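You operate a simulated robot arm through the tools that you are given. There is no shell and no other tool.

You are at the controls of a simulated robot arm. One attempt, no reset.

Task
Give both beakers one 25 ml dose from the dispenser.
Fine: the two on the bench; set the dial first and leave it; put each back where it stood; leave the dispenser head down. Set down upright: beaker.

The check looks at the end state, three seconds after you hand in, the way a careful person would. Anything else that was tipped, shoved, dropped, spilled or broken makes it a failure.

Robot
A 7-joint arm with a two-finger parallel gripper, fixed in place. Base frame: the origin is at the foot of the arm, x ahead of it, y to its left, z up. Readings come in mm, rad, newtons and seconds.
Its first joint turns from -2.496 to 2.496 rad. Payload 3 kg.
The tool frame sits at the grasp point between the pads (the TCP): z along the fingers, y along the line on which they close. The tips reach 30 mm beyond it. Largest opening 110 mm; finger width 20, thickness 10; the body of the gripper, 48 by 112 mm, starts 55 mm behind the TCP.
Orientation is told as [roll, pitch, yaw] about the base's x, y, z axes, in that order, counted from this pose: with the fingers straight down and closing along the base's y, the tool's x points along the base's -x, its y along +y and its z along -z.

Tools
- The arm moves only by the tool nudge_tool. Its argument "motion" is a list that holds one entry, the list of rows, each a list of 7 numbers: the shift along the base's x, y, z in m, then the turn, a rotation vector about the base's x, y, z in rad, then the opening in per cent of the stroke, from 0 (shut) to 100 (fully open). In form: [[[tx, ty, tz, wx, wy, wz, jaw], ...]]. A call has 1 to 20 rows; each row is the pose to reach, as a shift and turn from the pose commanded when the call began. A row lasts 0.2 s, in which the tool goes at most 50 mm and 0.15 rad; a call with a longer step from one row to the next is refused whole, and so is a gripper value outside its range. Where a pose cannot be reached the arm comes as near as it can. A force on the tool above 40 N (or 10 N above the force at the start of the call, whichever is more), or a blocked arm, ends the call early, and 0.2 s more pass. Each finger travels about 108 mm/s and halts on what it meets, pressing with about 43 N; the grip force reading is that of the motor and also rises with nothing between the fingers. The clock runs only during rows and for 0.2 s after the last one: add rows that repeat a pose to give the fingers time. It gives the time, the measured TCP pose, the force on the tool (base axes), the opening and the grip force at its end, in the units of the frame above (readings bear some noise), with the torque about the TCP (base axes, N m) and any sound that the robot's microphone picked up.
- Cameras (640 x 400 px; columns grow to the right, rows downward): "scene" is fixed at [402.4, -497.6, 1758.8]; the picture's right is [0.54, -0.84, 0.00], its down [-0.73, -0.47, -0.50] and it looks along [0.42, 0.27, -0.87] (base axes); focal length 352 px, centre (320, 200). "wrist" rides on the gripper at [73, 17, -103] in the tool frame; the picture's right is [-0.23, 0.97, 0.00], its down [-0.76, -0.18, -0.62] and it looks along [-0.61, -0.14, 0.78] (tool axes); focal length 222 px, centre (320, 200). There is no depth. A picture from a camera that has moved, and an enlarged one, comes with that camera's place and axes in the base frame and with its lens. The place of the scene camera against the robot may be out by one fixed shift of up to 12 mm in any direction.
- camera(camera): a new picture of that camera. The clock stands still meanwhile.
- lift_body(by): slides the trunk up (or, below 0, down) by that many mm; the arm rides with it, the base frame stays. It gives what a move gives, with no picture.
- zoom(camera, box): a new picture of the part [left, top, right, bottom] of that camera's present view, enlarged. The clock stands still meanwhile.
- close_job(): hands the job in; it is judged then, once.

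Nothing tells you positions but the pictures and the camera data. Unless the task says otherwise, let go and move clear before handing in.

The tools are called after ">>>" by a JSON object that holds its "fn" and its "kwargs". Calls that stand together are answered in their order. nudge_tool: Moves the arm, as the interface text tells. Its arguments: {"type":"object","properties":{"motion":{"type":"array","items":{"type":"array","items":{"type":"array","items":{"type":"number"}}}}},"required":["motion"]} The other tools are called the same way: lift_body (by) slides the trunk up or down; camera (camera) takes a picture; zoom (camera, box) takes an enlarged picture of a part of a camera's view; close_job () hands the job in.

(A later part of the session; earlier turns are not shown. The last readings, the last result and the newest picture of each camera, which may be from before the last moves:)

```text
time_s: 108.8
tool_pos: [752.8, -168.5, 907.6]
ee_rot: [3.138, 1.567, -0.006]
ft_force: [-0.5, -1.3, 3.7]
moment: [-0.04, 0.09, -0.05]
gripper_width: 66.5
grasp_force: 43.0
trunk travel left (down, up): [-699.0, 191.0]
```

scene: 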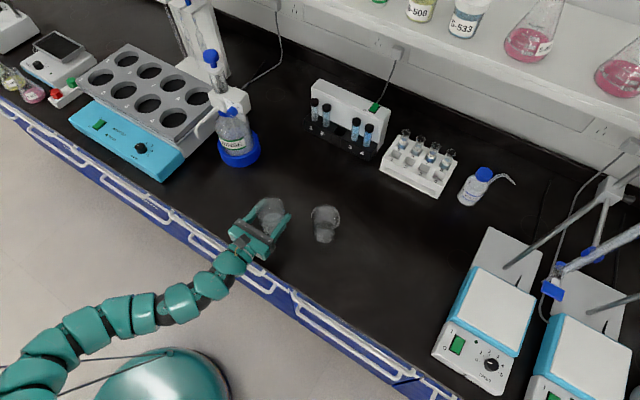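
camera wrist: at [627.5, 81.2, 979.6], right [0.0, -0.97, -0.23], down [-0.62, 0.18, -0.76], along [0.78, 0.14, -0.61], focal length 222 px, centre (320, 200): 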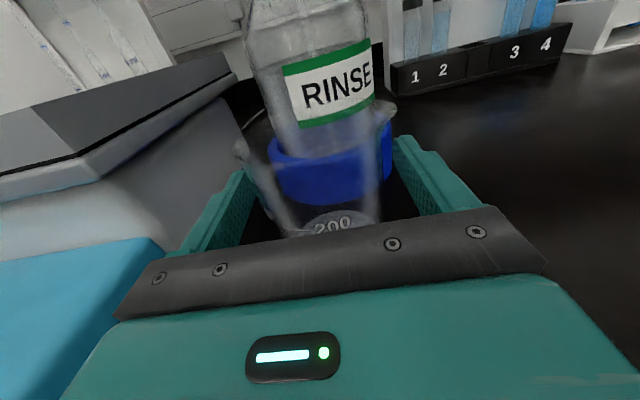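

The beaker is on the bench (about 5 N contact). I'm releasing and checking its place against the first picture.

>>> {"fn": "nudge_tool", "kwargs": {"motion": [[[0, 0, 0.0004, 0, 0, 0, 57], [0, 0, 0.0004, 0, 0, 0, 62], [0, 0, 0.0004, 0, 0, 0, 68], [0, 0, 0.0004, 0, 0, 0, 75], [0, 0, 0.0004, 0, 0, 0, 84], [0, 0, 0.0004, 0, 0, 0, 84]]]}}

>>> {"fn": "camera", "kwargs": {"camera": "wrist"}}

>>> {"fn": "zoom", "kwargs": {"camera": "scene", "box": [265, 175, 355, 250]}}

```text
time_s: 110.2
tool_pos: [751.7, -167.6, 910.3]
ee_rot: [3.044, 1.569, -0.1]
ft_force: [-0.2, 0.0, 0.1]
moment: [0.03, 0.0, -0.01]
gripper_width: 92.3
grasp_force: 0.0
trunk travel left (down, up): [-699.0, 191.0]
```

```text
taken
camera wrist: at [650.2, -185.5, 979.9], right [0.0, -0.97, -0.23], down [-0.62, 0.18, -0.76], along [0.78, 0.14, -0.61], focal length 222 px, centre (320, 200)
```

wrist: 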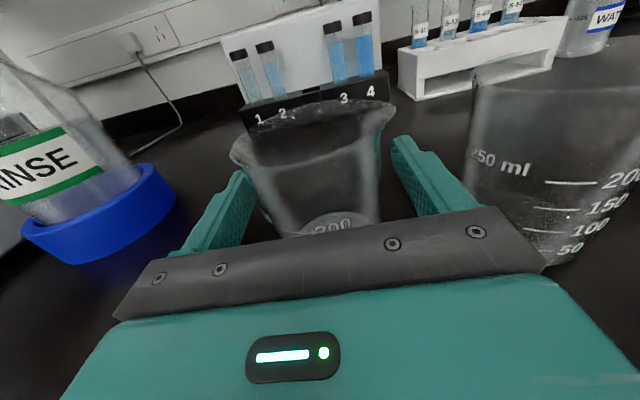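

```text
5.33 times, centred on (310, 212) of scene
camera zoom: at [402.4, -497.6, 1758.8], right [0.54, -0.84, 0.0], down [-0.73, -0.47, -0.5], along [0.42, 0.27, -0.87], focal length 1875 px, centre (373, 133)
```

zoom: 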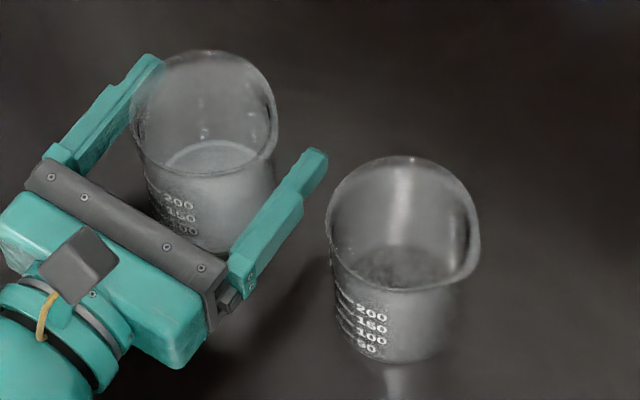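

The rim and the markings line up with the first picture to within about a millimetre. I'm retreating straight back and moving across to the second beaker.

>>> {"fn": "nudge_tool", "kwargs": {"motion": [[[-0.03, 0, 0, 0, 0, 0, 84], [-0.06, 0, 0, 0, 0, 0, 84], [-0.1, 0, 0, 0, 0, 0, 84], [-0.13, 0, 0.02, 0, 0, 0, 84], [-0.13, -0.04, 0.04, 0, 0, 0, 84], [-0.13, -0.08, 0.045, 0, 0, 0, 84], [-0.13, -0.118, 0.045, 0, 0, 0, 84], [-0.13, -0.118, 0.045, 0, 0, 0, 84]]]}}

>>> {"fn": "camera", "kwargs": {"camera": "wrist"}}

>>> {"fn": "zoom", "kwargs": {"camera": "wrist", "box": [270, 90, 410, 220]}}

>>> {"fn": "zoom", "kwargs": {"camera": "scene", "box": [265, 175, 355, 250]}}

```text
time_s: 112.0
tool_pos: [623.3, -286.9, 952.9]
ee_rot: [2.962, 1.57, -0.182]
ft_force: [-0.4, 0.4, -0.6]
moment: [-0.01, 0.03, 0.01]
gripper_width: 92.5
grasp_force: 0.0
trunk travel left (down, up): [-699.0, 191.0]
```

```text
taken
camera wrist: at [521.6, -305.1, 1025.5], right [0.0, -0.97, -0.23], down [-0.62, 0.18, -0.76], along [0.78, 0.14, -0.61], focal length 222 px, centre (320, 200)
```

wrist: 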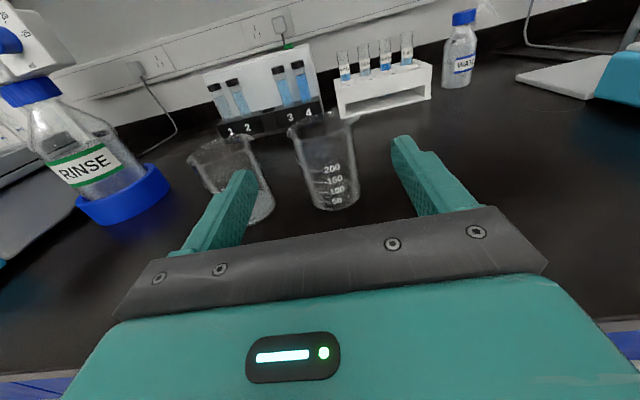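

```text
3.08 times, centred on (340, 155) of wrist
camera zoom: at [521.6, -305.1, 1025.5], right [0.0, -0.97, -0.23], down [-0.62, 0.18, -0.76], along [0.78, 0.14, -0.61], focal length 684 px, centre (258, 338)
```

zoom: 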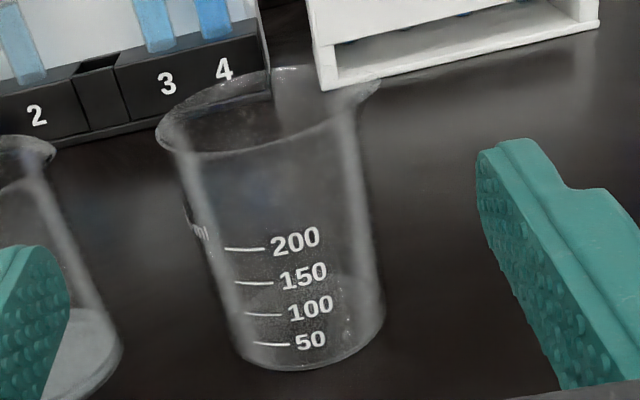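

```text
5.33 times, centred on (310, 212) of scene
camera zoom: at [402.4, -497.6, 1758.8], right [0.54, -0.84, 0.0], down [-0.73, -0.47, -0.5], along [0.42, 0.27, -0.87], focal length 1875 px, centre (373, 133)
```

zoom: 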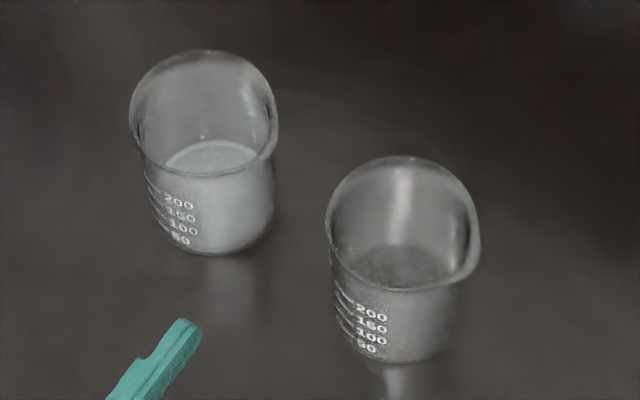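

The first beaker is back with its dose and upright. I estimate the second at about (755.5, -286), so I'll approach it the same way.

>>> {"fn": "nudge_tool", "kwargs": {"motion": [[[0.02, 0.001, -0.015, 0, 0, 0, 84], [0.04, 0.001, -0.03, 0, 0, 0, 84], [0.05, 0.001, -0.043, 0, 0, 0, 84], [0.05, 0.001, -0.043, 0, 0, 0, 84]]]}}

>>> {"fn": "zoom", "kwargs": {"camera": "wrist", "box": [240, 60, 440, 220]}}

>>> {"fn": "zoom", "kwargs": {"camera": "scene", "box": [230, 170, 390, 290]}}

```text
time_s: 113.0
tool_pos: [672.2, -284.7, 908.9]
ee_rot: [2.823, 1.569, -0.324]
ft_force: [-0.3, -0.6, -0.5]
moment: [0.0, 0.03, -0.02]
gripper_width: 92.6
grasp_force: 0.1
trunk travel left (down, up): [-699.0, 191.0]
```

```text
2.50 times, centred on (340, 140) of wrist
camera zoom: at [568.8, -301.7, 981.2], right [0.0, -0.97, -0.23], down [-0.62, 0.18, -0.76], along [0.78, 0.14, -0.61], focal length 555 px, centre (270, 350)
```

zoom: 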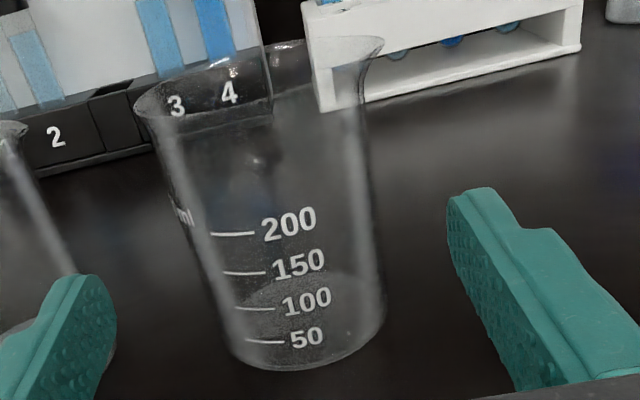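

```text
3.33 times, centred on (310, 230) of scene
camera zoom: at [402.4, -497.6, 1758.8], right [0.54, -0.84, 0.0], down [-0.73, -0.47, -0.5], along [0.42, 0.27, -0.87], focal length 1172 px, centre (353, 100)
```

zoom: 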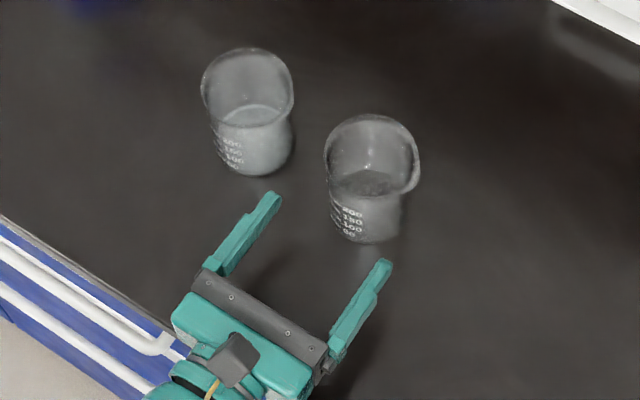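

The view matches the first beaker's approach, with the second centred and the first's neighbour clear. I'm advancing to straddle it.

>>> {"fn": "nudge_tool", "kwargs": {"motion": [[[0.02, 0, 0, 0, 0, 0, 84], [0.04, 0, 0, 0, 0, 0, 84], [0.06, 0, 0, 0, 0, 0, 84], [0.082, 0, 0, 0, 0, 0, 84], [0.082, 0, 0, 0, 0, 0, 84]]]}}

>>> {"fn": "camera", "kwargs": {"camera": "wrist"}}

>>> {"fn": "zoom", "kwargs": {"camera": "scene", "box": [250, 160, 390, 265]}}

```text
time_s: 114.2
tool_pos: [757.1, -285.2, 910.7]
ee_rot: [2.599, 1.569, -0.546]
ft_force: [-0.1, -1.2, 0.3]
moment: [0.02, 0.02, 0.0]
gripper_width: 92.4
grasp_force: 0.0
trunk travel left (down, up): [-699.0, 191.0]
```

```text
taken
camera wrist: at [654.2, -302.2, 982.1], right [0.0, -0.97, -0.23], down [-0.62, 0.18, -0.76], along [0.78, 0.14, -0.61], focal length 222 px, centre (320, 200)
```

wrist: 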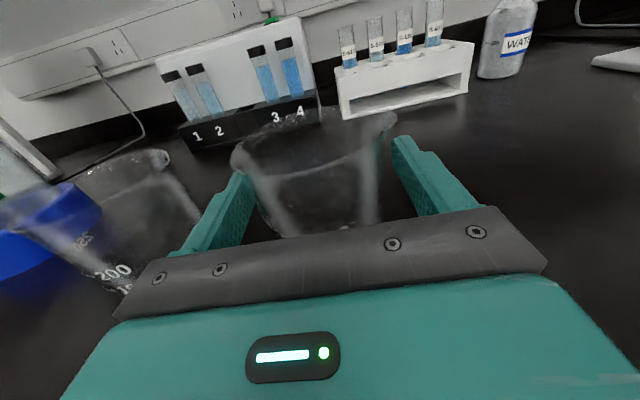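

```text
3.81 times, centred on (320, 212) of scene
camera zoom: at [402.4, -497.6, 1758.8], right [0.54, -0.84, 0.0], down [-0.73, -0.47, -0.5], along [0.42, 0.27, -0.87], focal length 1339 px, centre (320, 152)
```

zoom: 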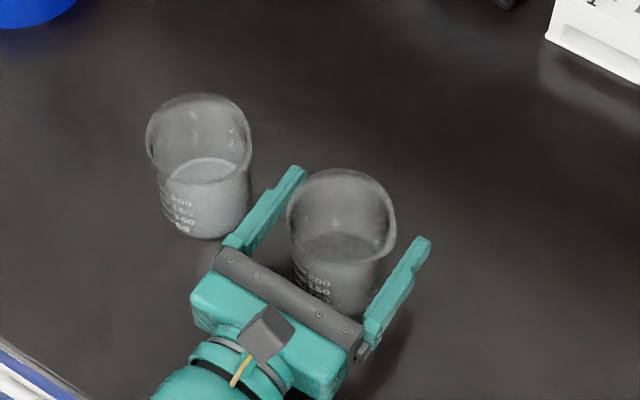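

The second beaker is centred between the fingers. I'm closing gently.

>>> {"fn": "nudge_tool", "kwargs": {"motion": [[[0, -0.0006, 0, 0, 0, 0, 78], [0, -0.0006, 0, 0, 0, 0, 72], [0, -0.0006, 0, 0, 0, 0, 67], [0, -0.0006, 0, 0, 0, 0, 63], [0, -0.0006, 0, 0, 0, 0, 59], [0, -0.0006, 0, 0, 0, 0, 55], [0, -0.0006, 0, 0, 0, 0, 55], [0, -0.0006, 0, 0, 0, 0, 55]]]}}

>>> {"fn": "zoom", "kwargs": {"camera": "scene", "box": [250, 160, 390, 265]}}

```text
time_s: 116.0
tool_pos: [756.4, -283.4, 911.5]
ee_rot: [2.959, 1.569, -0.184]
ft_force: [-0.4, -0.1, 0.0]
moment: [0.01, -0.02, -0.01]
gripper_width: 66.8
grasp_force: 42.5
trunk travel left (down, up): [-699.0, 191.0]
```

```text
3.81 times, centred on (320, 212) of scene
camera zoom: at [402.4, -497.6, 1758.8], right [0.54, -0.84, 0.0], down [-0.73, -0.47, -0.5], along [0.42, 0.27, -0.87], focal length 1339 px, centre (320, 152)
```

zoom: 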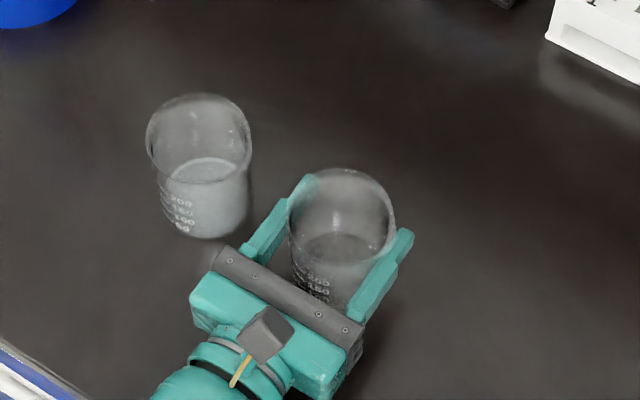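

The second beaker is held, with no visible shift. I'll take another pose reading for the return, lift, and pull well back so it passes clear of the first beaker.

>>> {"fn": "nudge_tool", "kwargs": {"motion": [[[0, 0, 0, 0, 0, 0, 55]]]}}

>>> {"fn": "nudge_tool", "kwargs": {"motion": [[[0, 0, 0.006, 0, 0, 0, 55], [0, 0, 0.016, 0, 0, 0, 55], [0, 0, 0.03, 0, 0, 0, 55], [0, 0, 0.04, 0, 0, 0, 55], [0, 0, 0.04, 0, 0, 0, 55]]]}}

>>> {"fn": "zoom", "kwargs": {"camera": "scene", "box": [250, 160, 390, 265]}}

```text
time_s: 116.4
tool_pos: [756.2, -285.8, 911.6]
ee_rot: [2.967, 1.568, -0.178]
ft_force: [0.3, -0.7, 0.7]
moment: [-0.02, -0.02, -0.04]
gripper_width: 66.9
grasp_force: 43.0
trunk travel left (down, up): [-699.0, 191.0]
```

```text
time_s: 117.6
tool_pos: [754.1, -285.6, 950.2]
ee_rot: [-3.115, 1.568, 0.024]
ft_force: [0.3, -0.3, -1.8]
moment: [0.0, -0.01, 0.01]
gripper_width: 67.0
grasp_force: 42.9
trunk travel left (down, up): [-699.0, 191.0]
```

```text
3.81 times, centred on (320, 212) of scene
camera zoom: at [402.4, -497.6, 1758.8], right [0.54, -0.84, 0.0], down [-0.73, -0.47, -0.5], along [0.42, 0.27, -0.87], focal length 1339 px, centre (320, 152)
```

zoom: 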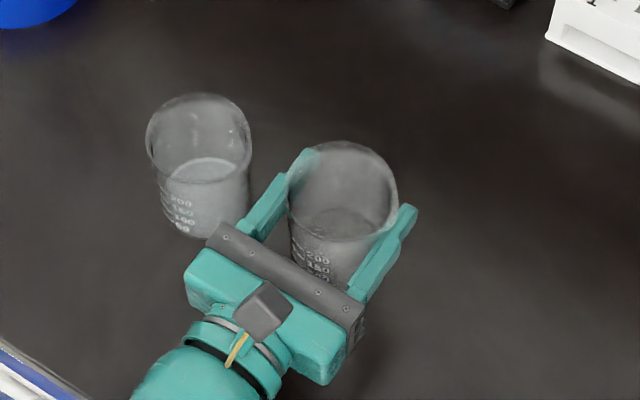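

Lifted cleanly. I'm drawing back to x≈615, then crossing over to the dispenser side.

>>> {"fn": "nudge_tool", "kwargs": {"motion": [[[-0.03, 0, 0, 0, 0, 0, 55], [-0.07, 0, 0, 0, 0, 0, 55], [-0.11, 0, 0, 0, 0, 0, 55], [-0.14, 0, 0, 0, 0, 0, 55], [-0.14, 0.03, 0, 0, 0, 0, 55], [-0.14, 0.065, 0, 0, 0, 0, 55], [-0.14, 0.1, 0, 0, 0, 0, 55], [-0.14, 0.135, 0, 0, 0, 0, 55], [-0.14, 0.17, 0, 0, 0, 0, 55], [-0.14, 0.205, 0, 0, 0, 0, 55], [-0.14, 0.24, 0, 0, 0, 0, 55], [-0.14, 0.275, 0, 0, 0, 0, 55], [-0.14, 0.31, 0, 0, 0, 0, 55], [-0.14, 0.345, 0, 0, 0, 0, 55], [-0.14, 0.37, 0, 0, 0, 0, 55], [-0.14, 0.381, 0, 0, 0, 0, 55], [-0.14, 0.381, 0, 0, 0, 0, 55]]]}}

>>> {"fn": "camera", "kwargs": {"camera": "scene"}}

```text
time_s: 121.2
tool_pos: [616.0, 96.1, 951.0]
ee_rot: [2.867, 1.569, -0.277]
ft_force: [0.3, 0.6, -1.1]
moment: [0.01, 0.0, 0.0]
gripper_width: 66.4
grasp_force: 42.5
trunk travel left (down, up): [-699.0, 191.0]
```

```text
taken
```

scene: 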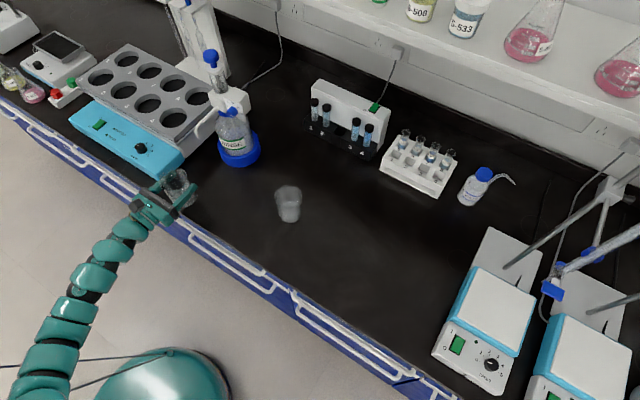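

Clear across, and the first beaker stands undisturbed. Now I'll go forward under the spout and lower most of the way.

>>> {"fn": "nudge_tool", "kwargs": {"motion": [[[0.02, 0, 0, 0, 0, 0, 55], [0.05, 0, -0.004, 0, 0, 0, 55], [0.08, 0, -0.008, 0, 0, 0, 55], [0.105, 0, -0.01, 0, 0, 0, 55], [0.116, 0, -0.01, 0, 0, 0, 55], [0.116, 0, -0.02, 0, 0, 0, 55], [0.116, 0, -0.03, 0, 0, 0, 55], [0.116, 0, -0.03, 0, 0, 0, 55]]]}}

>>> {"fn": "zoom", "kwargs": {"camera": "scene", "box": [180, 120, 260, 200]}}

```text
time_s: 123.0
tool_pos: [732.3, 94.0, 920.6]
ee_rot: [3.015, 1.571, -0.13]
ft_force: [-0.4, -0.1, -1.6]
moment: [0.01, 0.03, -0.01]
gripper_width: 66.8
grasp_force: 42.3
trunk travel left (down, up): [-699.0, 191.0]
```

```text
5.00 times, centred on (220, 160) of scene
camera zoom: at [402.4, -497.6, 1758.8], right [0.54, -0.84, 0.0], down [-0.73, -0.47, -0.5], along [0.42, 0.27, -0.87], focal length 1758 px, centre (820, 400)
```

zoom: 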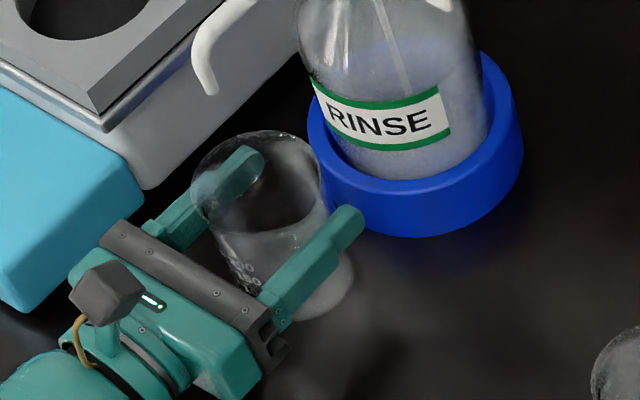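

Just 1.5 mm short in y. I'll trim that and lower close to the bench.

>>> {"fn": "nudge_tool", "kwargs": {"motion": [[[0, 0.0015, -0.003, 0, 0, 0, 55], [0, 0.0015, -0.006, 0, 0, 0, 55], [0, 0.0015, -0.008, 0, 0, 0, 55], [0, 0.0015, -0.008, 0, 0, 0, 55]]]}}

>>> {"fn": "nudge_tool", "kwargs": {"motion": [[[0, 0, -0.0005, 0, 0, 0, 55], [0, 0, -0.001, 0, 0, 0, 55], [0, 0, -0.001, 0, 0, 0, 55]]]}}

```text
time_s: 124.0
tool_pos: [732.9, 94.1, 911.8]
ee_rot: [2.843, 1.569, -0.301]
ft_force: [0.0, -0.1, -0.6]
moment: [0.03, -0.01, -0.01]
gripper_width: 66.5
grasp_force: 43.3
trunk travel left (down, up): [-699.0, 191.0]
```

```text
time_s: 124.8
tool_pos: [731.3, 95.5, 911.5]
ee_rot: [3.104, 1.569, -0.04]
ft_force: [-0.3, -0.6, -1.4]
moment: [0.02, -0.01, 0.03]
gripper_width: 66.5
grasp_force: 43.0
trunk travel left (down, up): [-699.0, 191.0]
```

>>> {"fn": "nudge_tool", "kwargs": {"motion": [[[0, 0, -0.0005, 0, 0, 0, 55], [0, 0, -0.001, 0, 0, 0, 55], [0, 0, -0.001, 0, 0, 0, 55]]]}}

```text
time_s: 125.6
tool_pos: [732.1, 95.5, 911.1]
ee_rot: [2.992, 1.568, -0.152]
ft_force: [0.3, -0.4, 0.4]
moment: [-0.01, 0.0, -0.01]
gripper_width: 66.2
grasp_force: 42.5
trunk travel left (down, up): [-699.0, 191.0]
```

>>> {"fn": "nudge_tool", "kwargs": {"motion": [[[0, 0, -0.0005, 0, 0, 0, 55], [0, 0, -0.0005, 0, 0, 0, 55]]]}}

```text
time_s: 126.2
tool_pos: [732.1, 96.3, 910.9]
ee_rot: [2.986, 1.566, -0.157]
ft_force: [-0.4, 1.2, 2.5]
moment: [0.1, 0.07, -0.01]
gripper_width: 66.3
grasp_force: 42.6
trunk travel left (down, up): [-699.0, 191.0]
```

>>> {"fn": "nudge_tool", "kwargs": {"motion": [[[0, 0, -0.0004, 0, 0, 0, 55], [0, 0, -0.0004, 0, 0, 0, 55]]]}}

```text
time_s: 126.8
tool_pos: [731.3, 95.1, 911.4]
ee_rot: [3.07, 1.567, -0.074]
ft_force: [1.8, 1.7, 4.8]
moment: [0.11, 0.06, -0.06]
gripper_width: 66.5
grasp_force: 43.5
trunk travel left (down, up): [-699.0, 191.0]
```

Bench contact is confirmed at about 5–6 N. I'm releasing the second beaker under the spout.

>>> {"fn": "nudge_tool", "kwargs": {"motion": [[[0, 0, 0.0004, 0, 0, 0, 57], [0, 0, 0.0004, 0, 0, 0, 62], [0, 0, 0.0004, 0, 0, 0, 66], [0, 0, 0.0004, 0, 0, 0, 72], [0, 0, 0.0004, 0, 0, 0, 80], [0, 0, 0.0004, 0, 0, 0, 86], [0, 0, 0.0004, 0, 0, 0, 86]]]}}

>>> {"fn": "camera", "kwargs": {"camera": "wrist"}}

>>> {"fn": "zoom", "kwargs": {"camera": "scene", "box": [180, 120, 260, 200]}}

```text
time_s: 128.4
tool_pos: [731.5, 95.6, 910.4]
ee_rot: [2.995, 1.57, -0.149]
ft_force: [0.0, 0.5, -0.2]
moment: [0.0, 0.0, 0.05]
gripper_width: 94.7
grasp_force: 0.1
trunk travel left (down, up): [-699.0, 191.0]
```

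```text
taken
camera wrist: at [629.2, 79.1, 981.3], right [0.0, -0.97, -0.23], down [-0.62, 0.18, -0.76], along [0.78, 0.14, -0.61], focal length 222 px, centre (320, 200)
```

wrist: 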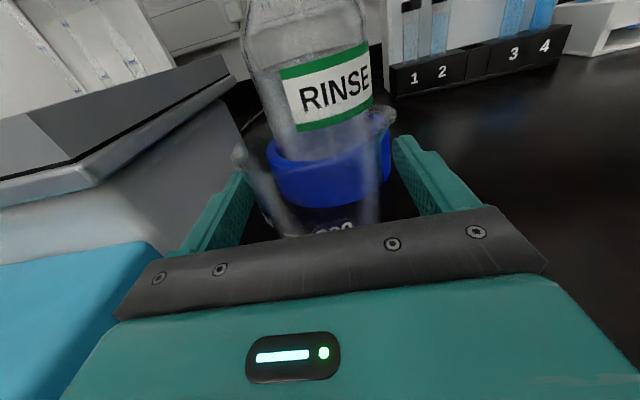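

```text
5.00 times, centred on (220, 160) of scene
camera zoom: at [402.4, -497.6, 1758.8], right [0.54, -0.84, 0.0], down [-0.73, -0.47, -0.5], along [0.42, 0.27, -0.87], focal length 1758 px, centre (820, 400)
```

zoom: 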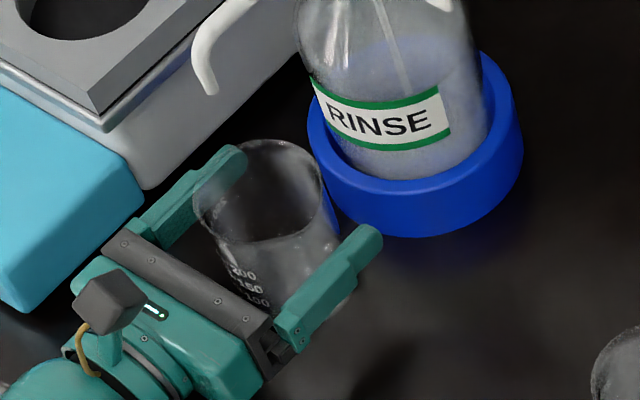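

The second beaker stands in the same place under the spout. I'm retreating and rising to the plunger again.

>>> {"fn": "nudge_tool", "kwargs": {"motion": [[[-0.02, 0, 0, 0, 0, 0, 86], [-0.05, 0, 0, 0, 0, 0, 86], [-0.08, 0, 0, 0, 0, 0, 86], [-0.11, 0, 0, 0, 0, 0, 86], [-0.13, 0, 0, 0, 0, 0, 86], [-0.13, 0, 0.015, 0, 0, 0, 86], [-0.13, 0, 0.015, 0, 0, 0, 86]]]}}

>>> {"fn": "lift_body", "kwargs": {"by": 185}}

>>> {"fn": "nudge_tool", "kwargs": {"motion": [[[0, 0, 0.03, 0, 0, 0, 75], [0.03, 0, 0.06, 0, 0, 0, 65], [0.07, 0, 0.09, 0, 0, 0, 58], [0.11, 0, 0.097, 0, 0, 0, 58], [0.15, 0, 0.097, 0, 0, 0, 58], [0.175, 0, 0.097, 0, 0, 0, 58], [0.175, 0, 0.097, 0, 0, 0, 58]]]}}

>>> {"fn": "zoom", "kwargs": {"camera": "wrist", "box": [240, 60, 400, 200]}}

>>> {"fn": "zoom", "kwargs": {"camera": "scene", "box": [150, 20, 310, 220]}}

```text
time_s: 130.0
tool_pos: [602.5, 96.3, 925.7]
ee_rot: [2.819, 1.569, -0.324]
ft_force: [0.2, -0.2, -0.3]
moment: [-0.02, -0.01, -0.02]
gripper_width: 94.5
grasp_force: 0.1
trunk travel left (down, up): [-699.0, 191.0]
```

```text
time_s: 132.1
tool_pos: [601.9, 97.8, 1111.4]
ee_rot: [2.988, 1.57, -0.156]
ft_force: [-0.5, 0.5, 0.3]
moment: [0.0, 0.01, 0.01]
gripper_width: 94.7
grasp_force: 0.1
trunk travel left (down, up): [-884.0, 6.0]
```

```text
time_s: 133.7
tool_pos: [777.4, 96.1, 1210.9]
ee_rot: [3.033, 1.57, -0.109]
ft_force: [0.2, -0.7, -0.1]
moment: [-0.01, 0.02, -0.01]
gripper_width: 63.6
grasp_force: 0.1
trunk travel left (down, up): [-884.0, 6.0]
```

```text
2.86 times, centred on (320, 130) of wrist
camera zoom: at [675.7, 79.4, 1281.3], right [0.0, -0.97, -0.23], down [-0.62, 0.18, -0.76], along [0.78, 0.14, -0.61], focal length 635 px, centre (320, 400)
```

zoom: 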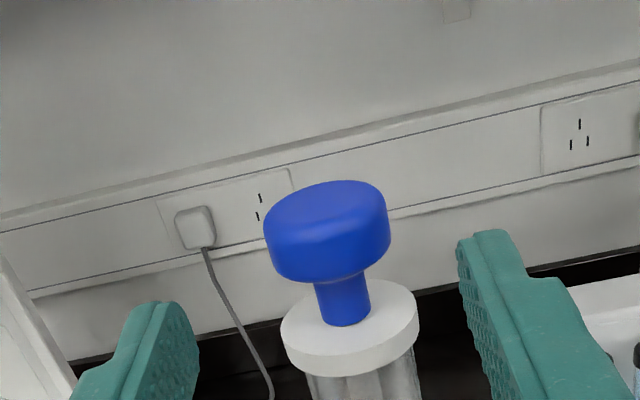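

```text
2.00 times, centred on (230, 120) of scene
camera zoom: at [402.4, -497.6, 1758.8], right [0.54, -0.84, 0.0], down [-0.73, -0.47, -0.5], along [0.42, 0.27, -0.87], focal length 703 px, centre (500, 360)
```

zoom: 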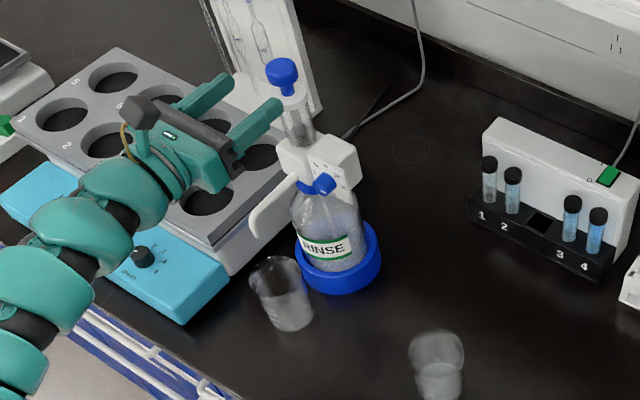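

The head is about 1.2 mm toward -y of the axis and 4 mm below it. I'll correct and advance around it.

>>> {"fn": "nudge_tool", "kwargs": {"motion": [[[0, -0.0012, -0.0045, 0, 0, 0, 58], [0.02, -0.0012, -0.0045, 0, 0, 0, 58], [0.04, -0.0012, -0.0045, 0, 0, 0, 58], [0.06, -0.0012, -0.0045, 0, 0, 0, 58], [0.07, -0.0012, -0.0045, 0, 0, 0, 58], [0.07, -0.0012, -0.0045, 0, 0, 0, 58]]]}}

>>> {"fn": "zoom", "kwargs": {"camera": "wrist", "box": [240, 120, 400, 240]}}

```text
time_s: 135.1
tool_pos: [846.3, 95.9, 1202.6]
ee_rot: [3.121, 1.569, -0.024]
ft_force: [0.3, -0.5, -0.5]
moment: [-0.02, -0.04, -0.03]
gripper_width: 63.8
grasp_force: 0.1
trunk travel left (down, up): [-884.0, 6.0]
```

```text
3.33 times, centred on (320, 180) of wrist
camera zoom: at [744.1, 78.3, 1273.8], right [0.0, -0.97, -0.23], down [-0.62, 0.18, -0.76], along [0.78, 0.14, -0.61], focal length 740 px, centre (320, 267)
```

zoom: 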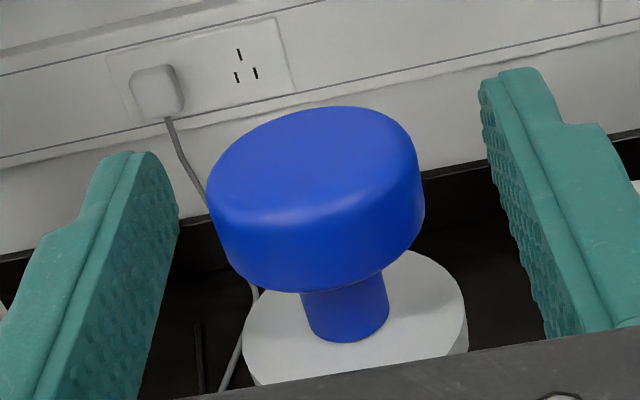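

Slightly low and to one side; I'll trim (+0.6 mm y, +2.3 mm z) and close on the head.

>>> {"fn": "nudge_tool", "kwargs": {"motion": [[[0.001, 0.0006, 0.0023, 0, 0, 0, 58], [0.001, 0.0006, 0.0023, 0, 0, 0, 52], [0.001, 0.0006, 0.0023, 0, 0, 0, 44], [0.001, 0.0006, 0.0023, 0, 0, 0, 38], [0.001, 0.0006, 0.0023, 0, 0, 0, 34], [0.001, 0.0006, 0.0023, 0, 0, 0, 30], [0.001, 0.0006, 0.0023, 0, 0, 0, 25], [0.001, 0.0006, 0.0023, 0, 0, 0, 25]]]}}

>>> {"fn": "zoom", "kwargs": {"camera": "wrist", "box": [240, 120, 400, 240]}}

```text
time_s: 136.8
tool_pos: [847.1, 94.6, 1205.8]
ee_rot: [3.098, 1.569, -0.047]
ft_force: [0.1, -3.1, -0.1]
moment: [-0.02, -0.03, -0.07]
gripper_width: 34.5
grasp_force: 45.0
trunk travel left (down, up): [-884.0, 6.0]
```

```text
3.33 times, centred on (320, 180) of wrist
camera zoom: at [744.9, 77.9, 1276.7], right [0.0, -0.97, -0.23], down [-0.62, 0.18, -0.76], along [0.78, 0.14, -0.61], focal length 740 px, centre (320, 267)
```

zoom: 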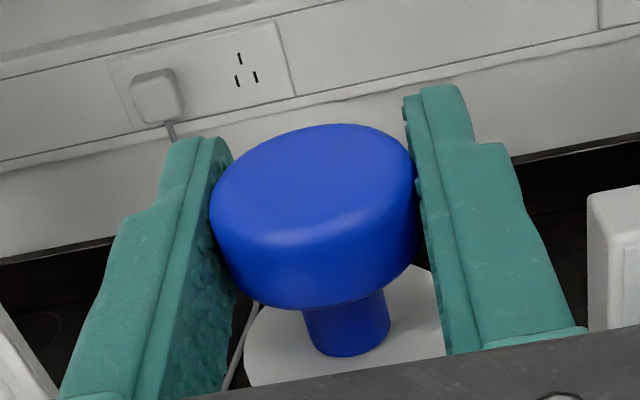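

The head is gripped. I'm pulling up: the first 24 mm in steady steps.

>>> {"fn": "nudge_tool", "kwargs": {"motion": [[[0, -0.0002, 0.003, 0, 0, 0, 25], [0, -0.0002, 0.006, 0, 0, 0, 25], [0, -0.0002, 0.009, 0, 0, 0, 25], [0, -0.0002, 0.012, 0, 0, 0, 25], [0, -0.0002, 0.015, 0, 0, 0, 25], [0, -0.0002, 0.018, 0, 0, 0, 25], [0, -0.0002, 0.021, 0, 0, 0, 25], [0, -0.0002, 0.024, 0, 0, 0, 25], [0, -0.0002, 0.024, 0, 0, 0, 25]]]}}

>>> {"fn": "zoom", "kwargs": {"camera": "scene", "box": [180, 30, 260, 200]}}

```text
time_s: 138.8
tool_pos: [848.4, 94.9, 1231.6]
ee_rot: [-2.931, 1.568, 0.21]
ft_force: [-4.5, -4.3, -0.9]
moment: [0.08, -0.14, -0.03]
gripper_width: 34.6
grasp_force: 45.0
trunk travel left (down, up): [-884.0, 6.0]
```

```text
2.35 times, centred on (220, 115) of scene
camera zoom: at [402.4, -497.6, 1758.8], right [0.54, -0.84, 0.0], down [-0.73, -0.47, -0.5], along [0.42, 0.27, -0.87], focal length 827 px, centre (555, 400)
```

zoom: 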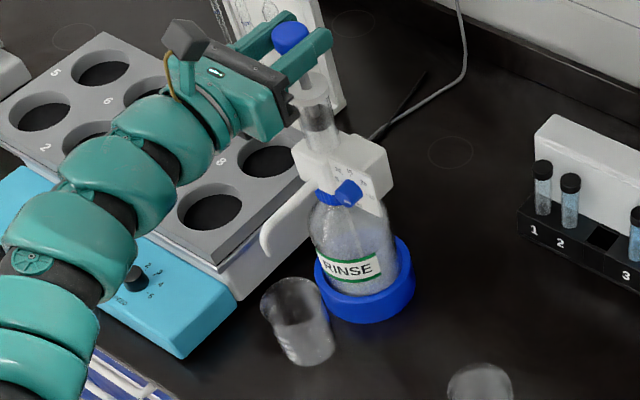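

Rising freely. I'll take the next 22 mm with a slight trim, stopping short of the known stop.

>>> {"fn": "nudge_tool", "kwargs": {"motion": [[[-0.0003, -0.0003, 0.003, 0, 0, 0, 25], [-0.0003, -0.0003, 0.006, 0, 0, 0, 25], [-0.0003, -0.0003, 0.009, 0, 0, 0, 25], [-0.0003, -0.0003, 0.012, 0, 0, 0, 25], [-0.0003, -0.0003, 0.015, 0, 0, 0, 25], [-0.0003, -0.0003, 0.018, 0, 0, 0, 25], [-0.0003, -0.0003, 0.021, 0, 0, 0, 25], [-0.0003, -0.0003, 0.021, 0, 0, 0, 25]]]}}

```text
time_s: 140.7
tool_pos: [848.2, 94.9, 1250.9]
ee_rot: [-2.859, 1.568, 0.281]
ft_force: [-2.4, -5.1, 0.1]
moment: [0.15, 0.0, -0.08]
gripper_width: 34.5
grasp_force: 45.1
trunk travel left (down, up): [-884.0, 6.0]
```

45 mm up. I'm now feeling for the stop in small steps.

>>> {"fn": "nudge_tool", "kwargs": {"motion": [[[0, -0.0003, 0.001, 0, 0, 0, 25], [0, -0.0003, 0.002, 0, 0, 0, 25], [0, -0.0003, 0.003, 0, 0, 0, 25], [0, -0.0003, 0.003, 0, 0, 0, 25]]]}}

>>> {"fn": "nudge_tool", "kwargs": {"motion": [[[0, 0, 0.0005, 0, 0, 0, 25], [0, 0, 0.001, 0, 0, 0, 25], [0, 0, 0.001, 0, 0, 0, 25]]]}}

```text
time_s: 141.7
tool_pos: [847.4, 94.8, 1255.5]
ee_rot: [3.091, 1.57, -0.053]
ft_force: [-1.7, -1.3, -0.2]
moment: [-0.02, 0.27, 0.0]
gripper_width: 34.6
grasp_force: 44.6
trunk travel left (down, up): [-884.0, 6.0]
```

```text
time_s: 142.4
tool_pos: [848.6, 95.6, 1255.2]
ee_rot: [3.039, 1.569, -0.105]
ft_force: [-2.8, -0.4, 0.1]
moment: [0.0, 0.04, 0.07]
gripper_width: 34.7
grasp_force: 45.1
trunk travel left (down, up): [-884.0, 6.0]
```

>>> {"fn": "nudge_tool", "kwargs": {"motion": [[[0, 0, 0.0005, 0, 0, 0, 25], [0, 0, 0.001, 0, 0, 0, 25], [0, 0, 0.001, 0, 0, 0, 25]]]}}

```text
time_s: 143.2
tool_pos: [847.3, 95.0, 1256.7]
ee_rot: [3.088, 1.569, -0.054]
ft_force: [-5.9, -0.8, -3.6]
moment: [-0.06, 0.14, -0.03]
gripper_width: 34.2
grasp_force: 44.7
trunk travel left (down, up): [-884.0, 6.0]
```

>>> {"fn": "nudge_tool", "kwargs": {"motion": [[[-0.0002, 0, 0.0006, 0, 0, 0, 25], [-0.0002, 0, 0.0006, 0, 0, 0, 25]]]}}

>>> {"fn": "zoom", "kwargs": {"camera": "scene", "box": [180, 60, 260, 200]}}

```text
time_s: 143.8
tool_pos: [847.4, 96.2, 1256.0]
ee_rot: [2.952, 1.568, -0.193]
ft_force: [-2.8, 0.2, -3.0]
moment: [0.0, 0.17, -0.02]
gripper_width: 34.6
grasp_force: 45.0
trunk travel left (down, up): [-884.0, 6.0]
```

```text
2.86 times, centred on (220, 130) of scene
camera zoom: at [402.4, -497.6, 1758.8], right [0.54, -0.84, 0.0], down [-0.73, -0.47, -0.5], along [0.42, 0.27, -0.87], focal length 1004 px, centre (606, 400)
```

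zoom: 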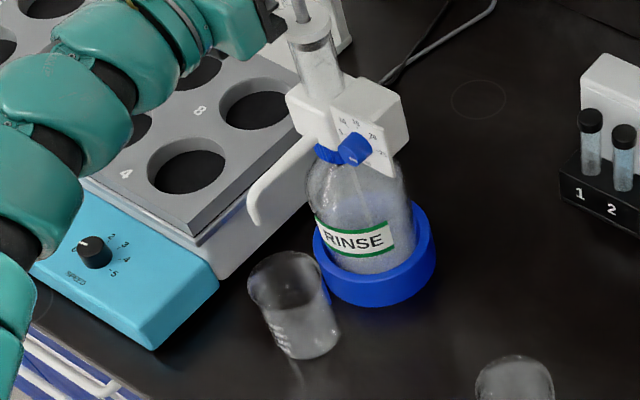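

The resistance is building but not as firm as last time. I'll add a little more to be sure of a full stroke.

>>> {"fn": "nudge_tool", "kwargs": {"motion": [[[0, 0, 0.0004, 0, 0, 0, 25], [0, 0, 0.0008, 0, 0, 0, 25], [0, 0, 0.0008, 0, 0, 0, 25]]]}}

```text
time_s: 144.7
tool_pos: [847.9, 94.9, 1256.3]
ee_rot: [3.048, 1.568, -0.094]
ft_force: [-4.6, -1.0, -8.2]
moment: [-0.03, 0.13, -0.04]
gripper_width: 34.7
grasp_force: 45.2
trunk travel left (down, up): [-884.0, 6.0]
```

The stop is confirmed: the height no longer rises and pull is -8 N. Cylinder full, beaker in place, so I'm pressing down smoothly.

>>> {"fn": "nudge_tool", "kwargs": {"motion": [[[0.0003, 0, -0.003, 0, 0, 0, 25], [0.0003, 0, -0.006, 0, 0, 0, 25], [0.0003, 0, -0.009, 0, 0, 0, 25], [0.0003, 0, -0.012, 0, 0, 0, 25], [0.0003, 0, -0.015, 0, 0, 0, 25], [0.0003, 0, -0.018, 0, 0, 0, 25], [0.0003, 0, -0.021, 0, 0, 0, 25], [0.0003, 0, -0.024, 0, 0, 0, 25]]]}}

>>> {"fn": "zoom", "kwargs": {"camera": "scene", "box": [180, 60, 260, 200]}}

```text
time_s: 146.4
tool_pos: [848.8, 95.3, 1233.3]
ee_rot: [2.979, 1.569, -0.165]
ft_force: [-7.1, -3.3, -1.0]
moment: [-0.05, 0.32, -0.03]
gripper_width: 34.8
grasp_force: 44.9
trunk travel left (down, up): [-884.0, 6.0]
```

```text
2.86 times, centred on (220, 130) of scene
camera zoom: at [402.4, -497.6, 1758.8], right [0.54, -0.84, 0.0], down [-0.73, -0.47, -0.5], along [0.42, 0.27, -0.87], focal length 1004 px, centre (606, 400)
```

zoom: 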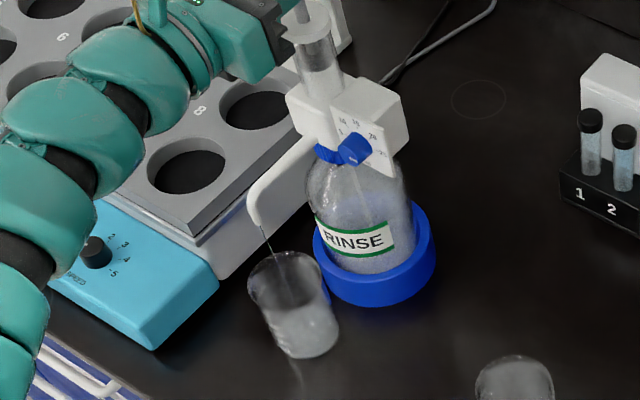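

The stream runs into the beaker. I'm pressing on toward the bottom.

>>> {"fn": "nudge_tool", "kwargs": {"motion": [[[-0.0003, -0.0002, -0.003, 0, 0, 0, 25], [-0.0003, -0.0002, -0.006, 0, 0, 0, 25], [-0.0003, -0.0002, -0.009, 0, 0, 0, 25], [-0.0003, -0.0002, -0.012, 0, 0, 0, 25], [-0.0003, -0.0002, -0.015, 0, 0, 0, 25], [-0.0003, -0.0002, -0.018, 0, 0, 0, 25], [-0.0003, -0.0002, -0.021, 0, 0, 0, 25], [-0.0003, -0.0002, -0.023, 0, 0, 0, 25]]]}}

>>> {"fn": "nudge_tool", "kwargs": {"motion": [[[0, 0, -0.001, 0, 0, 0, 25], [0, 0, -0.002, 0, 0, 0, 25], [0, 0, -0.002, 0, 0, 0, 25]]]}}

```text
time_s: 148.2
tool_pos: [848.6, 95.4, 1210.5]
ee_rot: [-2.956, 1.57, 0.183]
ft_force: [2.1, -1.7, -0.6]
moment: [-0.02, 0.06, 0.0]
gripper_width: 34.5
grasp_force: 45.2
trunk travel left (down, up): [-884.0, 6.0]
```

```text
time_s: 149.1
tool_pos: [847.5, 94.6, 1207.9]
ee_rot: [2.766, 1.569, -0.378]
ft_force: [3.7, -3.3, -1.1]
moment: [-0.05, -0.24, -0.09]
gripper_width: 34.4
grasp_force: 45.3
trunk travel left (down, up): [-884.0, 6.0]
```

A few millimetres remain. I'm stepping down to the bottom stop.

>>> {"fn": "nudge_tool", "kwargs": {"motion": [[[0.0002, 0, -0.0007, 0, 0, 0, 25], [0.0002, 0, -0.0015, 0, 0, 0, 25], [0.0002, 0, -0.0015, 0, 0, 0, 25]]]}}

>>> {"fn": "nudge_tool", "kwargs": {"motion": [[[0, 0, -0.0005, 0, 0, 0, 25], [0, 0, -0.001, 0, 0, 0, 25], [0, 0, -0.001, 0, 0, 0, 25]]]}}

```text
time_s: 149.8
tool_pos: [848.6, 94.5, 1206.1]
ee_rot: [-3.096, 1.569, 0.046]
ft_force: [1.0, -0.9, -0.1]
moment: [0.01, -0.12, 0.0]
gripper_width: 34.7
grasp_force: 44.7
trunk travel left (down, up): [-884.0, 6.0]
```

```text
time_s: 150.7
tool_pos: [847.6, 95.3, 1205.5]
ee_rot: [-3.141, 1.569, -0.003]
ft_force: [0.2, -2.4, -0.2]
moment: [0.02, -0.27, -0.06]
gripper_width: 34.8
grasp_force: 45.1
trunk travel left (down, up): [-884.0, 6.0]
```

>>> {"fn": "nudge_tool", "kwargs": {"motion": [[[0, 0, -0.0005, 0, 0, 0, 25], [0, 0, -0.001, 0, 0, 0, 25], [0, 0, -0.001, 0, 0, 0, 25]]]}}

```text
time_s: 151.4
tool_pos: [848.1, 95.2, 1204.2]
ee_rot: [3.077, 1.567, -0.067]
ft_force: [0.9, -0.5, 3.5]
moment: [0.0, -0.07, 0.07]
gripper_width: 34.5
grasp_force: 44.5
trunk travel left (down, up): [-884.0, 6.0]
```

>>> {"fn": "nudge_tool", "kwargs": {"motion": [[[0, 0, -0.0006, 0, 0, 0, 25], [0, 0, -0.0006, 0, 0, 0, 25]]]}}

>>> {"fn": "zoom", "kwargs": {"camera": "scene", "box": [195, 40, 255, 120]}}

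```text
time_s: 152.1
tool_pos: [847.5, 95.3, 1205.7]
ee_rot: [3.015, 1.568, -0.127]
ft_force: [2.6, 0.3, 7.5]
moment: [0.02, -0.01, 0.0]
gripper_width: 34.5
grasp_force: 45.1
trunk travel left (down, up): [-884.0, 6.0]
```

```text
5.00 times, centred on (225, 80) of scene
camera zoom: at [402.4, -497.6, 1758.8], right [0.54, -0.84, 0.0], down [-0.73, -0.47, -0.5], along [0.42, 0.27, -0.87], focal length 1758 px, centre (795, 800)
```

zoom: 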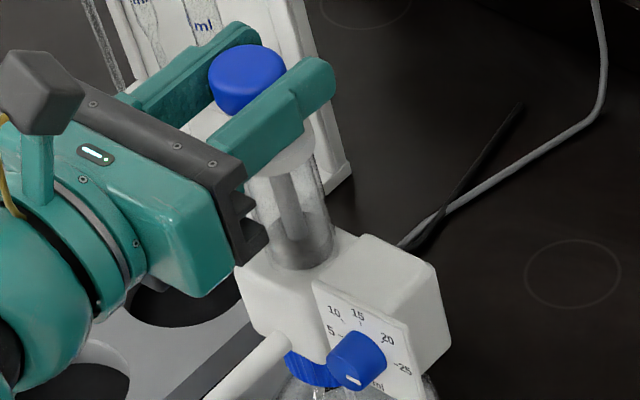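

The head is fully down (7.5 N bottom contact). I'm easing off and releasing, then backing straight out.

>>> {"fn": "nudge_tool", "kwargs": {"motion": [[[0, 0, 0.0003, 0, 0, 0, 25], [0, 0, 0.0003, 0, 0, 0, 34], [0, 0, 0.0003, 0, 0, 0, 42], [0, 0, 0.0003, 0, 0, 0, 50], [0, 0, 0.0003, 0, 0, 0, 58], [0, 0, 0.0003, 0, 0, 0, 58]]]}}

>>> {"fn": "zoom", "kwargs": {"camera": "wrist", "box": [240, 120, 400, 240]}}

```text
time_s: 153.4
tool_pos: [847.8, 94.8, 1205.2]
ee_rot: [2.95, 1.567, -0.192]
ft_force: [0.7, 0.0, 0.0]
moment: [-0.01, 0.01, -0.01]
gripper_width: 63.6
grasp_force: 0.1
trunk travel left (down, up): [-884.0, 6.0]
```

```text
3.33 times, centred on (320, 180) of wrist
camera zoom: at [745.5, 78.3, 1275.7], right [0.0, -0.97, -0.23], down [-0.62, 0.18, -0.76], along [0.78, 0.14, -0.61], focal length 740 px, centre (320, 267)
```

zoom: 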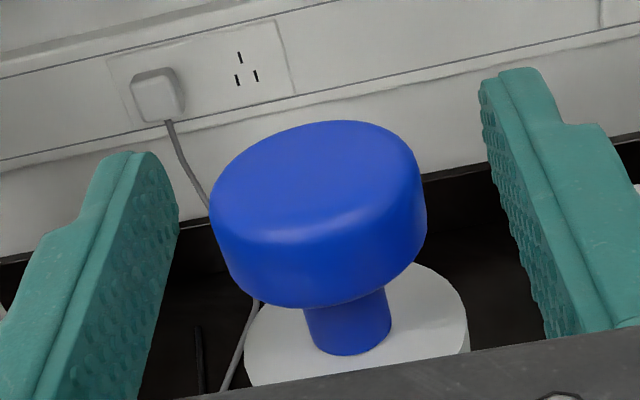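

The head is free and down. I'm backing out and coming down for the second beaker.

>>> {"fn": "nudge_tool", "kwargs": {"motion": [[[-0.03, 0, 0, 0, 0, 0, 58], [-0.06, 0, 0, 0, 0, 0, 58], [-0.1, 0, 0, 0, 0, 0, 65], [-0.14, 0, 0, 0, 0, 0, 75], [-0.18, 0, 0, 0, 0, 0, 86], [-0.22, 0, 0, 0, 0, 0, 86], [-0.25, 0, 0, 0, 0, 0, 86], [-0.25, 0, -0.04, 0, 0, 0, 86], [-0.25, 0, -0.08, 0, 0, 0, 86], [-0.25, 0, -0.1, 0, 0, 0, 86], [-0.25, 0, -0.1, 0, 0, 0, 86]]]}}

>>> {"fn": "lift_body", "kwargs": {"by": -185}}

>>> {"fn": "nudge_tool", "kwargs": {"motion": [[[0.02, 0.001, -0.004, 0, 0, 0, 86], [0.04, 0.001, -0.009, 0, 0, 0, 86], [0.055, 0.001, -0.009, 0, 0, 0, 86], [0.055, 0.001, -0.009, 0, 0, 0, 86]]]}}

>>> {"fn": "zoom", "kwargs": {"camera": "wrist", "box": [240, 80, 400, 220]}}

>>> {"fn": "camera", "kwargs": {"camera": "scene"}}

```text
time_s: 155.8
tool_pos: [598.0, 93.9, 1105.1]
ee_rot: [-2.979, 1.567, 0.161]
ft_force: [0.4, 0.5, -0.8]
moment: [0.01, -0.04, -0.01]
gripper_width: 94.5
grasp_force: 0.0
trunk travel left (down, up): [-884.0, 6.0]
```

```text
time_s: 157.9
tool_pos: [597.7, 94.6, 919.6]
ee_rot: [2.968, 1.569, -0.173]
ft_force: [-0.1, -0.2, 0.3]
moment: [-0.01, -0.01, 0.02]
gripper_width: 94.6
grasp_force: 0.1
trunk travel left (down, up): [-699.0, 191.0]
```

```text
time_s: 158.9
tool_pos: [652.3, 94.1, 909.2]
ee_rot: [2.987, 1.569, -0.157]
ft_force: [-0.1, -0.9, 0.0]
moment: [-0.04, 0.0, 0.03]
gripper_width: 94.7
grasp_force: 0.0
trunk travel left (down, up): [-699.0, 191.0]
```

```text
2.86 times, centred on (320, 150) of wrist
camera zoom: at [549.8, 77.5, 980.3], right [0.0, -0.97, -0.23], down [-0.62, 0.18, -0.76], along [0.78, 0.14, -0.61], focal length 635 px, centre (320, 343)
```

zoom: 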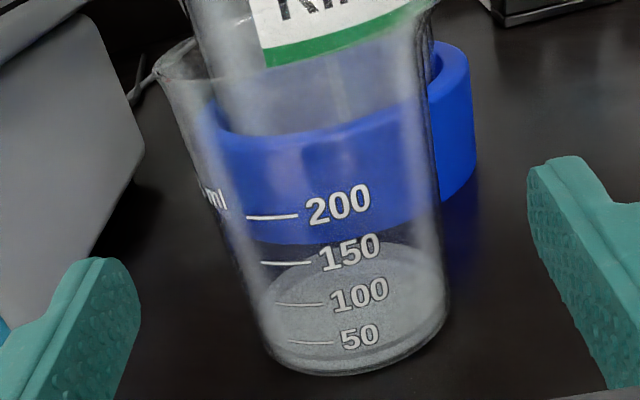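

```text
taken
```

scene: 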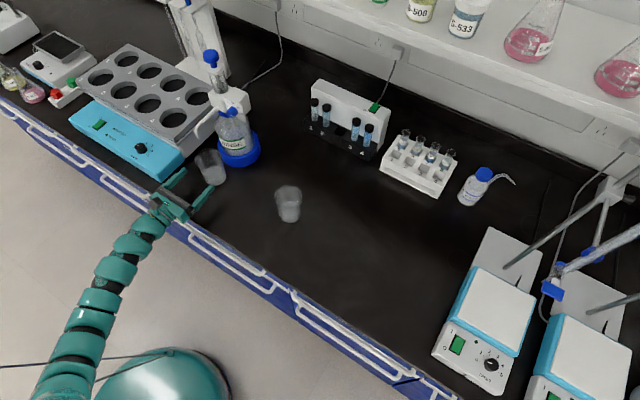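

The second beaker shows its dose and is well aligned. I'm advancing around it and checking before closing.

>>> {"fn": "nudge_tool", "kwargs": {"motion": [[[0.02, 0, 0.0013, 0, 0, 0, 86], [0.04, 0, 0.0013, 0, 0, 0, 86], [0.06, 0, 0.0013, 0, 0, 0, 86], [0.079, 0, 0.0013, 0, 0, 0, 86], [0.079, 0, 0.0013, 0, 0, 0, 86]]]}}

>>> {"fn": "camera", "kwargs": {"camera": "wrist"}}

```text
time_s: 160.1
tool_pos: [734.0, 95.3, 912.7]
ee_rot: [2.887, 1.569, -0.256]
ft_force: [0.2, -0.1, -0.2]
moment: [-0.01, 0.0, 0.0]
gripper_width: 94.6
grasp_force: 0.0
trunk travel left (down, up): [-699.0, 191.0]
```

```text
taken
camera wrist: at [630.8, 77.8, 983.9], right [0.0, -0.97, -0.23], down [-0.62, 0.18, -0.76], along [0.78, 0.14, -0.61], focal length 222 px, centre (320, 200)
```

wrist: 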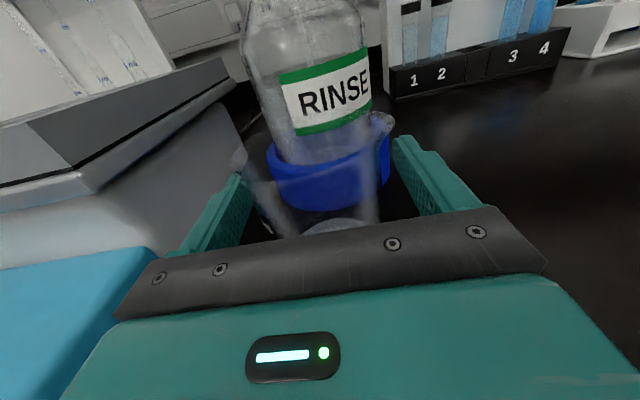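

Almost identical to the release picture, only about 1.5 mm too far forward and too high. I'll trim and close.

>>> {"fn": "nudge_tool", "kwargs": {"motion": [[[-0.0015, 0, -0.0015, 0, 0, 0, 86], [-0.0015, 0, -0.0015, 0, 0, 0, 80], [-0.0015, 0, -0.0015, 0, 0, 0, 74], [-0.0015, 0, -0.0015, 0, 0, 0, 68], [-0.0015, 0, -0.0015, 0, 0, 0, 63], [-0.0015, 0, -0.0015, 0, 0, 0, 59], [-0.0015, 0, -0.0015, 0, 0, 0, 55], [-0.0015, 0, -0.0015, 0, 0, 0, 55], [-0.0015, 0, -0.0015, 0, 0, 0, 55]]]}}

>>> {"fn": "nudge_tool", "kwargs": {"motion": [[[0, 0, 0, 0, 0, 0, 55]]]}}

>>> {"fn": "zoom", "kwargs": {"camera": "scene", "box": [180, 120, 260, 200]}}

```text
time_s: 162.1
tool_pos: [730.6, 95.2, 911.8]
ee_rot: [3.002, 1.569, -0.139]
ft_force: [0.6, 0.7, -0.5]
moment: [0.0, -0.01, 0.02]
gripper_width: 66.0
grasp_force: 42.8
trunk travel left (down, up): [-699.0, 191.0]
```

```text
time_s: 162.5
tool_pos: [732.3, 94.4, 911.7]
ee_rot: [3.002, 1.569, -0.142]
ft_force: [0.5, 1.1, 0.1]
moment: [0.05, -0.02, -0.02]
gripper_width: 66.1
grasp_force: 42.9
trunk travel left (down, up): [-699.0, 191.0]
```

```text
5.00 times, centred on (220, 160) of scene
camera zoom: at [402.4, -497.6, 1758.8], right [0.54, -0.84, 0.0], down [-0.73, -0.47, -0.5], along [0.42, 0.27, -0.87], focal length 1758 px, centre (820, 400)
```

zoom: 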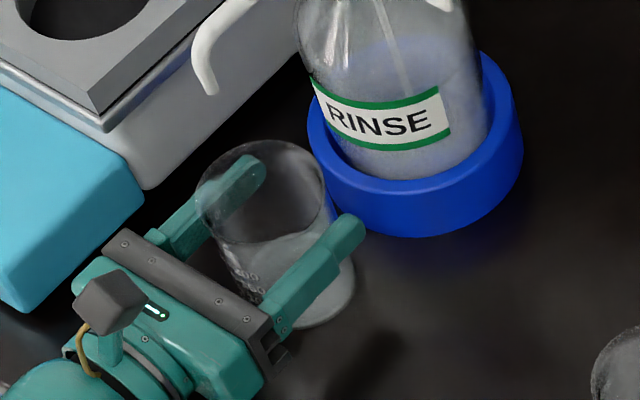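

Gripped. I'm lifting and drawing back, gently because of the liquid.

>>> {"fn": "nudge_tool", "kwargs": {"motion": [[[0, 0, 0.006, 0, 0, 0, 55], [0, 0, 0.016, 0, 0, 0, 55], [0, 0, 0.028, 0, 0, 0, 55], [0, 0, 0.036, 0, 0, 0, 55], [-0.015, 0, 0.036, 0, 0, 0, 55], [-0.035, 0, 0.036, 0, 0, 0, 55], [-0.06, 0, 0.036, 0, 0, 0, 55], [-0.085, 0, 0.036, 0, 0, 0, 55], [-0.105, 0, 0.036, 0, 0, 0, 55], [-0.117, 0, 0.036, 0, 0, 0, 55], [-0.117, 0, 0.036, 0, 0, 0, 55]]]}}

>>> {"fn": "nudge_tool", "kwargs": {"motion": [[[0, -0.012, 0, 0, 0, 0, 55], [0, -0.032, 0, 0, 0, 0, 55], [0, -0.056, 0, 0, 0, 0, 55], [0, -0.08, 0, 0, 0, 0, 55], [0, -0.104, 0, 0, 0, 0, 55], [0, -0.128, 0, 0, 0, 0, 55], [0, -0.152, 0, 0, 0, 0, 55], [0, -0.176, 0, 0, 0, 0, 55], [0, -0.2, 0, 0, 0, 0, 55], [0, -0.224, 0, 0, 0, 0, 55], [0, -0.248, 0, 0, 0, 0, 55], [0, -0.272, 0, 0, 0, 0, 55], [0, -0.296, 0, 0, 0, 0, 55], [0, -0.32, 0, 0, 0, 0, 55], [0, -0.344, 0, 0, 0, 0, 55], [0, -0.366, 0, 0, 0, 0, 55], [0, -0.378, 0, 0, 0, 0, 55], [0, -0.38, 0, 0, 0, 0, 55], [0, -0.38, 0, 0, 0, 0, 55]]]}}

>>> {"fn": "camera", "kwargs": {"camera": "scene"}}

```text
time_s: 164.9
tool_pos: [612.7, 95.4, 946.0]
ee_rot: [2.786, 1.568, -0.358]
ft_force: [-0.4, 0.3, -1.3]
moment: [0.02, 0.0, -0.01]
gripper_width: 66.4
grasp_force: 42.6
trunk travel left (down, up): [-699.0, 191.0]
```

```text
time_s: 168.9
tool_pos: [612.9, -286.5, 946.6]
ee_rot: [3.031, 1.57, -0.112]
ft_force: [0.5, 0.0, -0.6]
moment: [0.0, 0.02, 0.0]
gripper_width: 66.0
grasp_force: 42.7
trunk travel left (down, up): [-699.0, 191.0]
```

```text
taken
```

scene: 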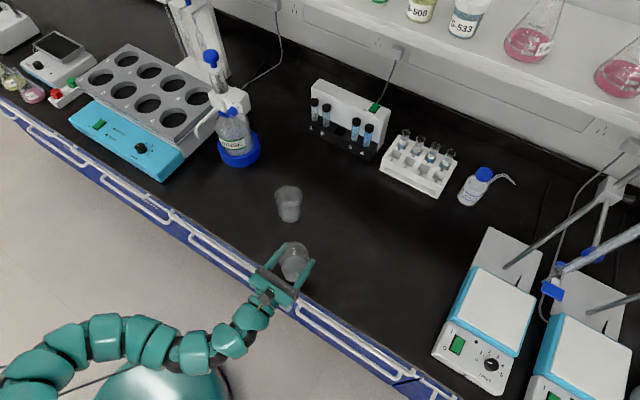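

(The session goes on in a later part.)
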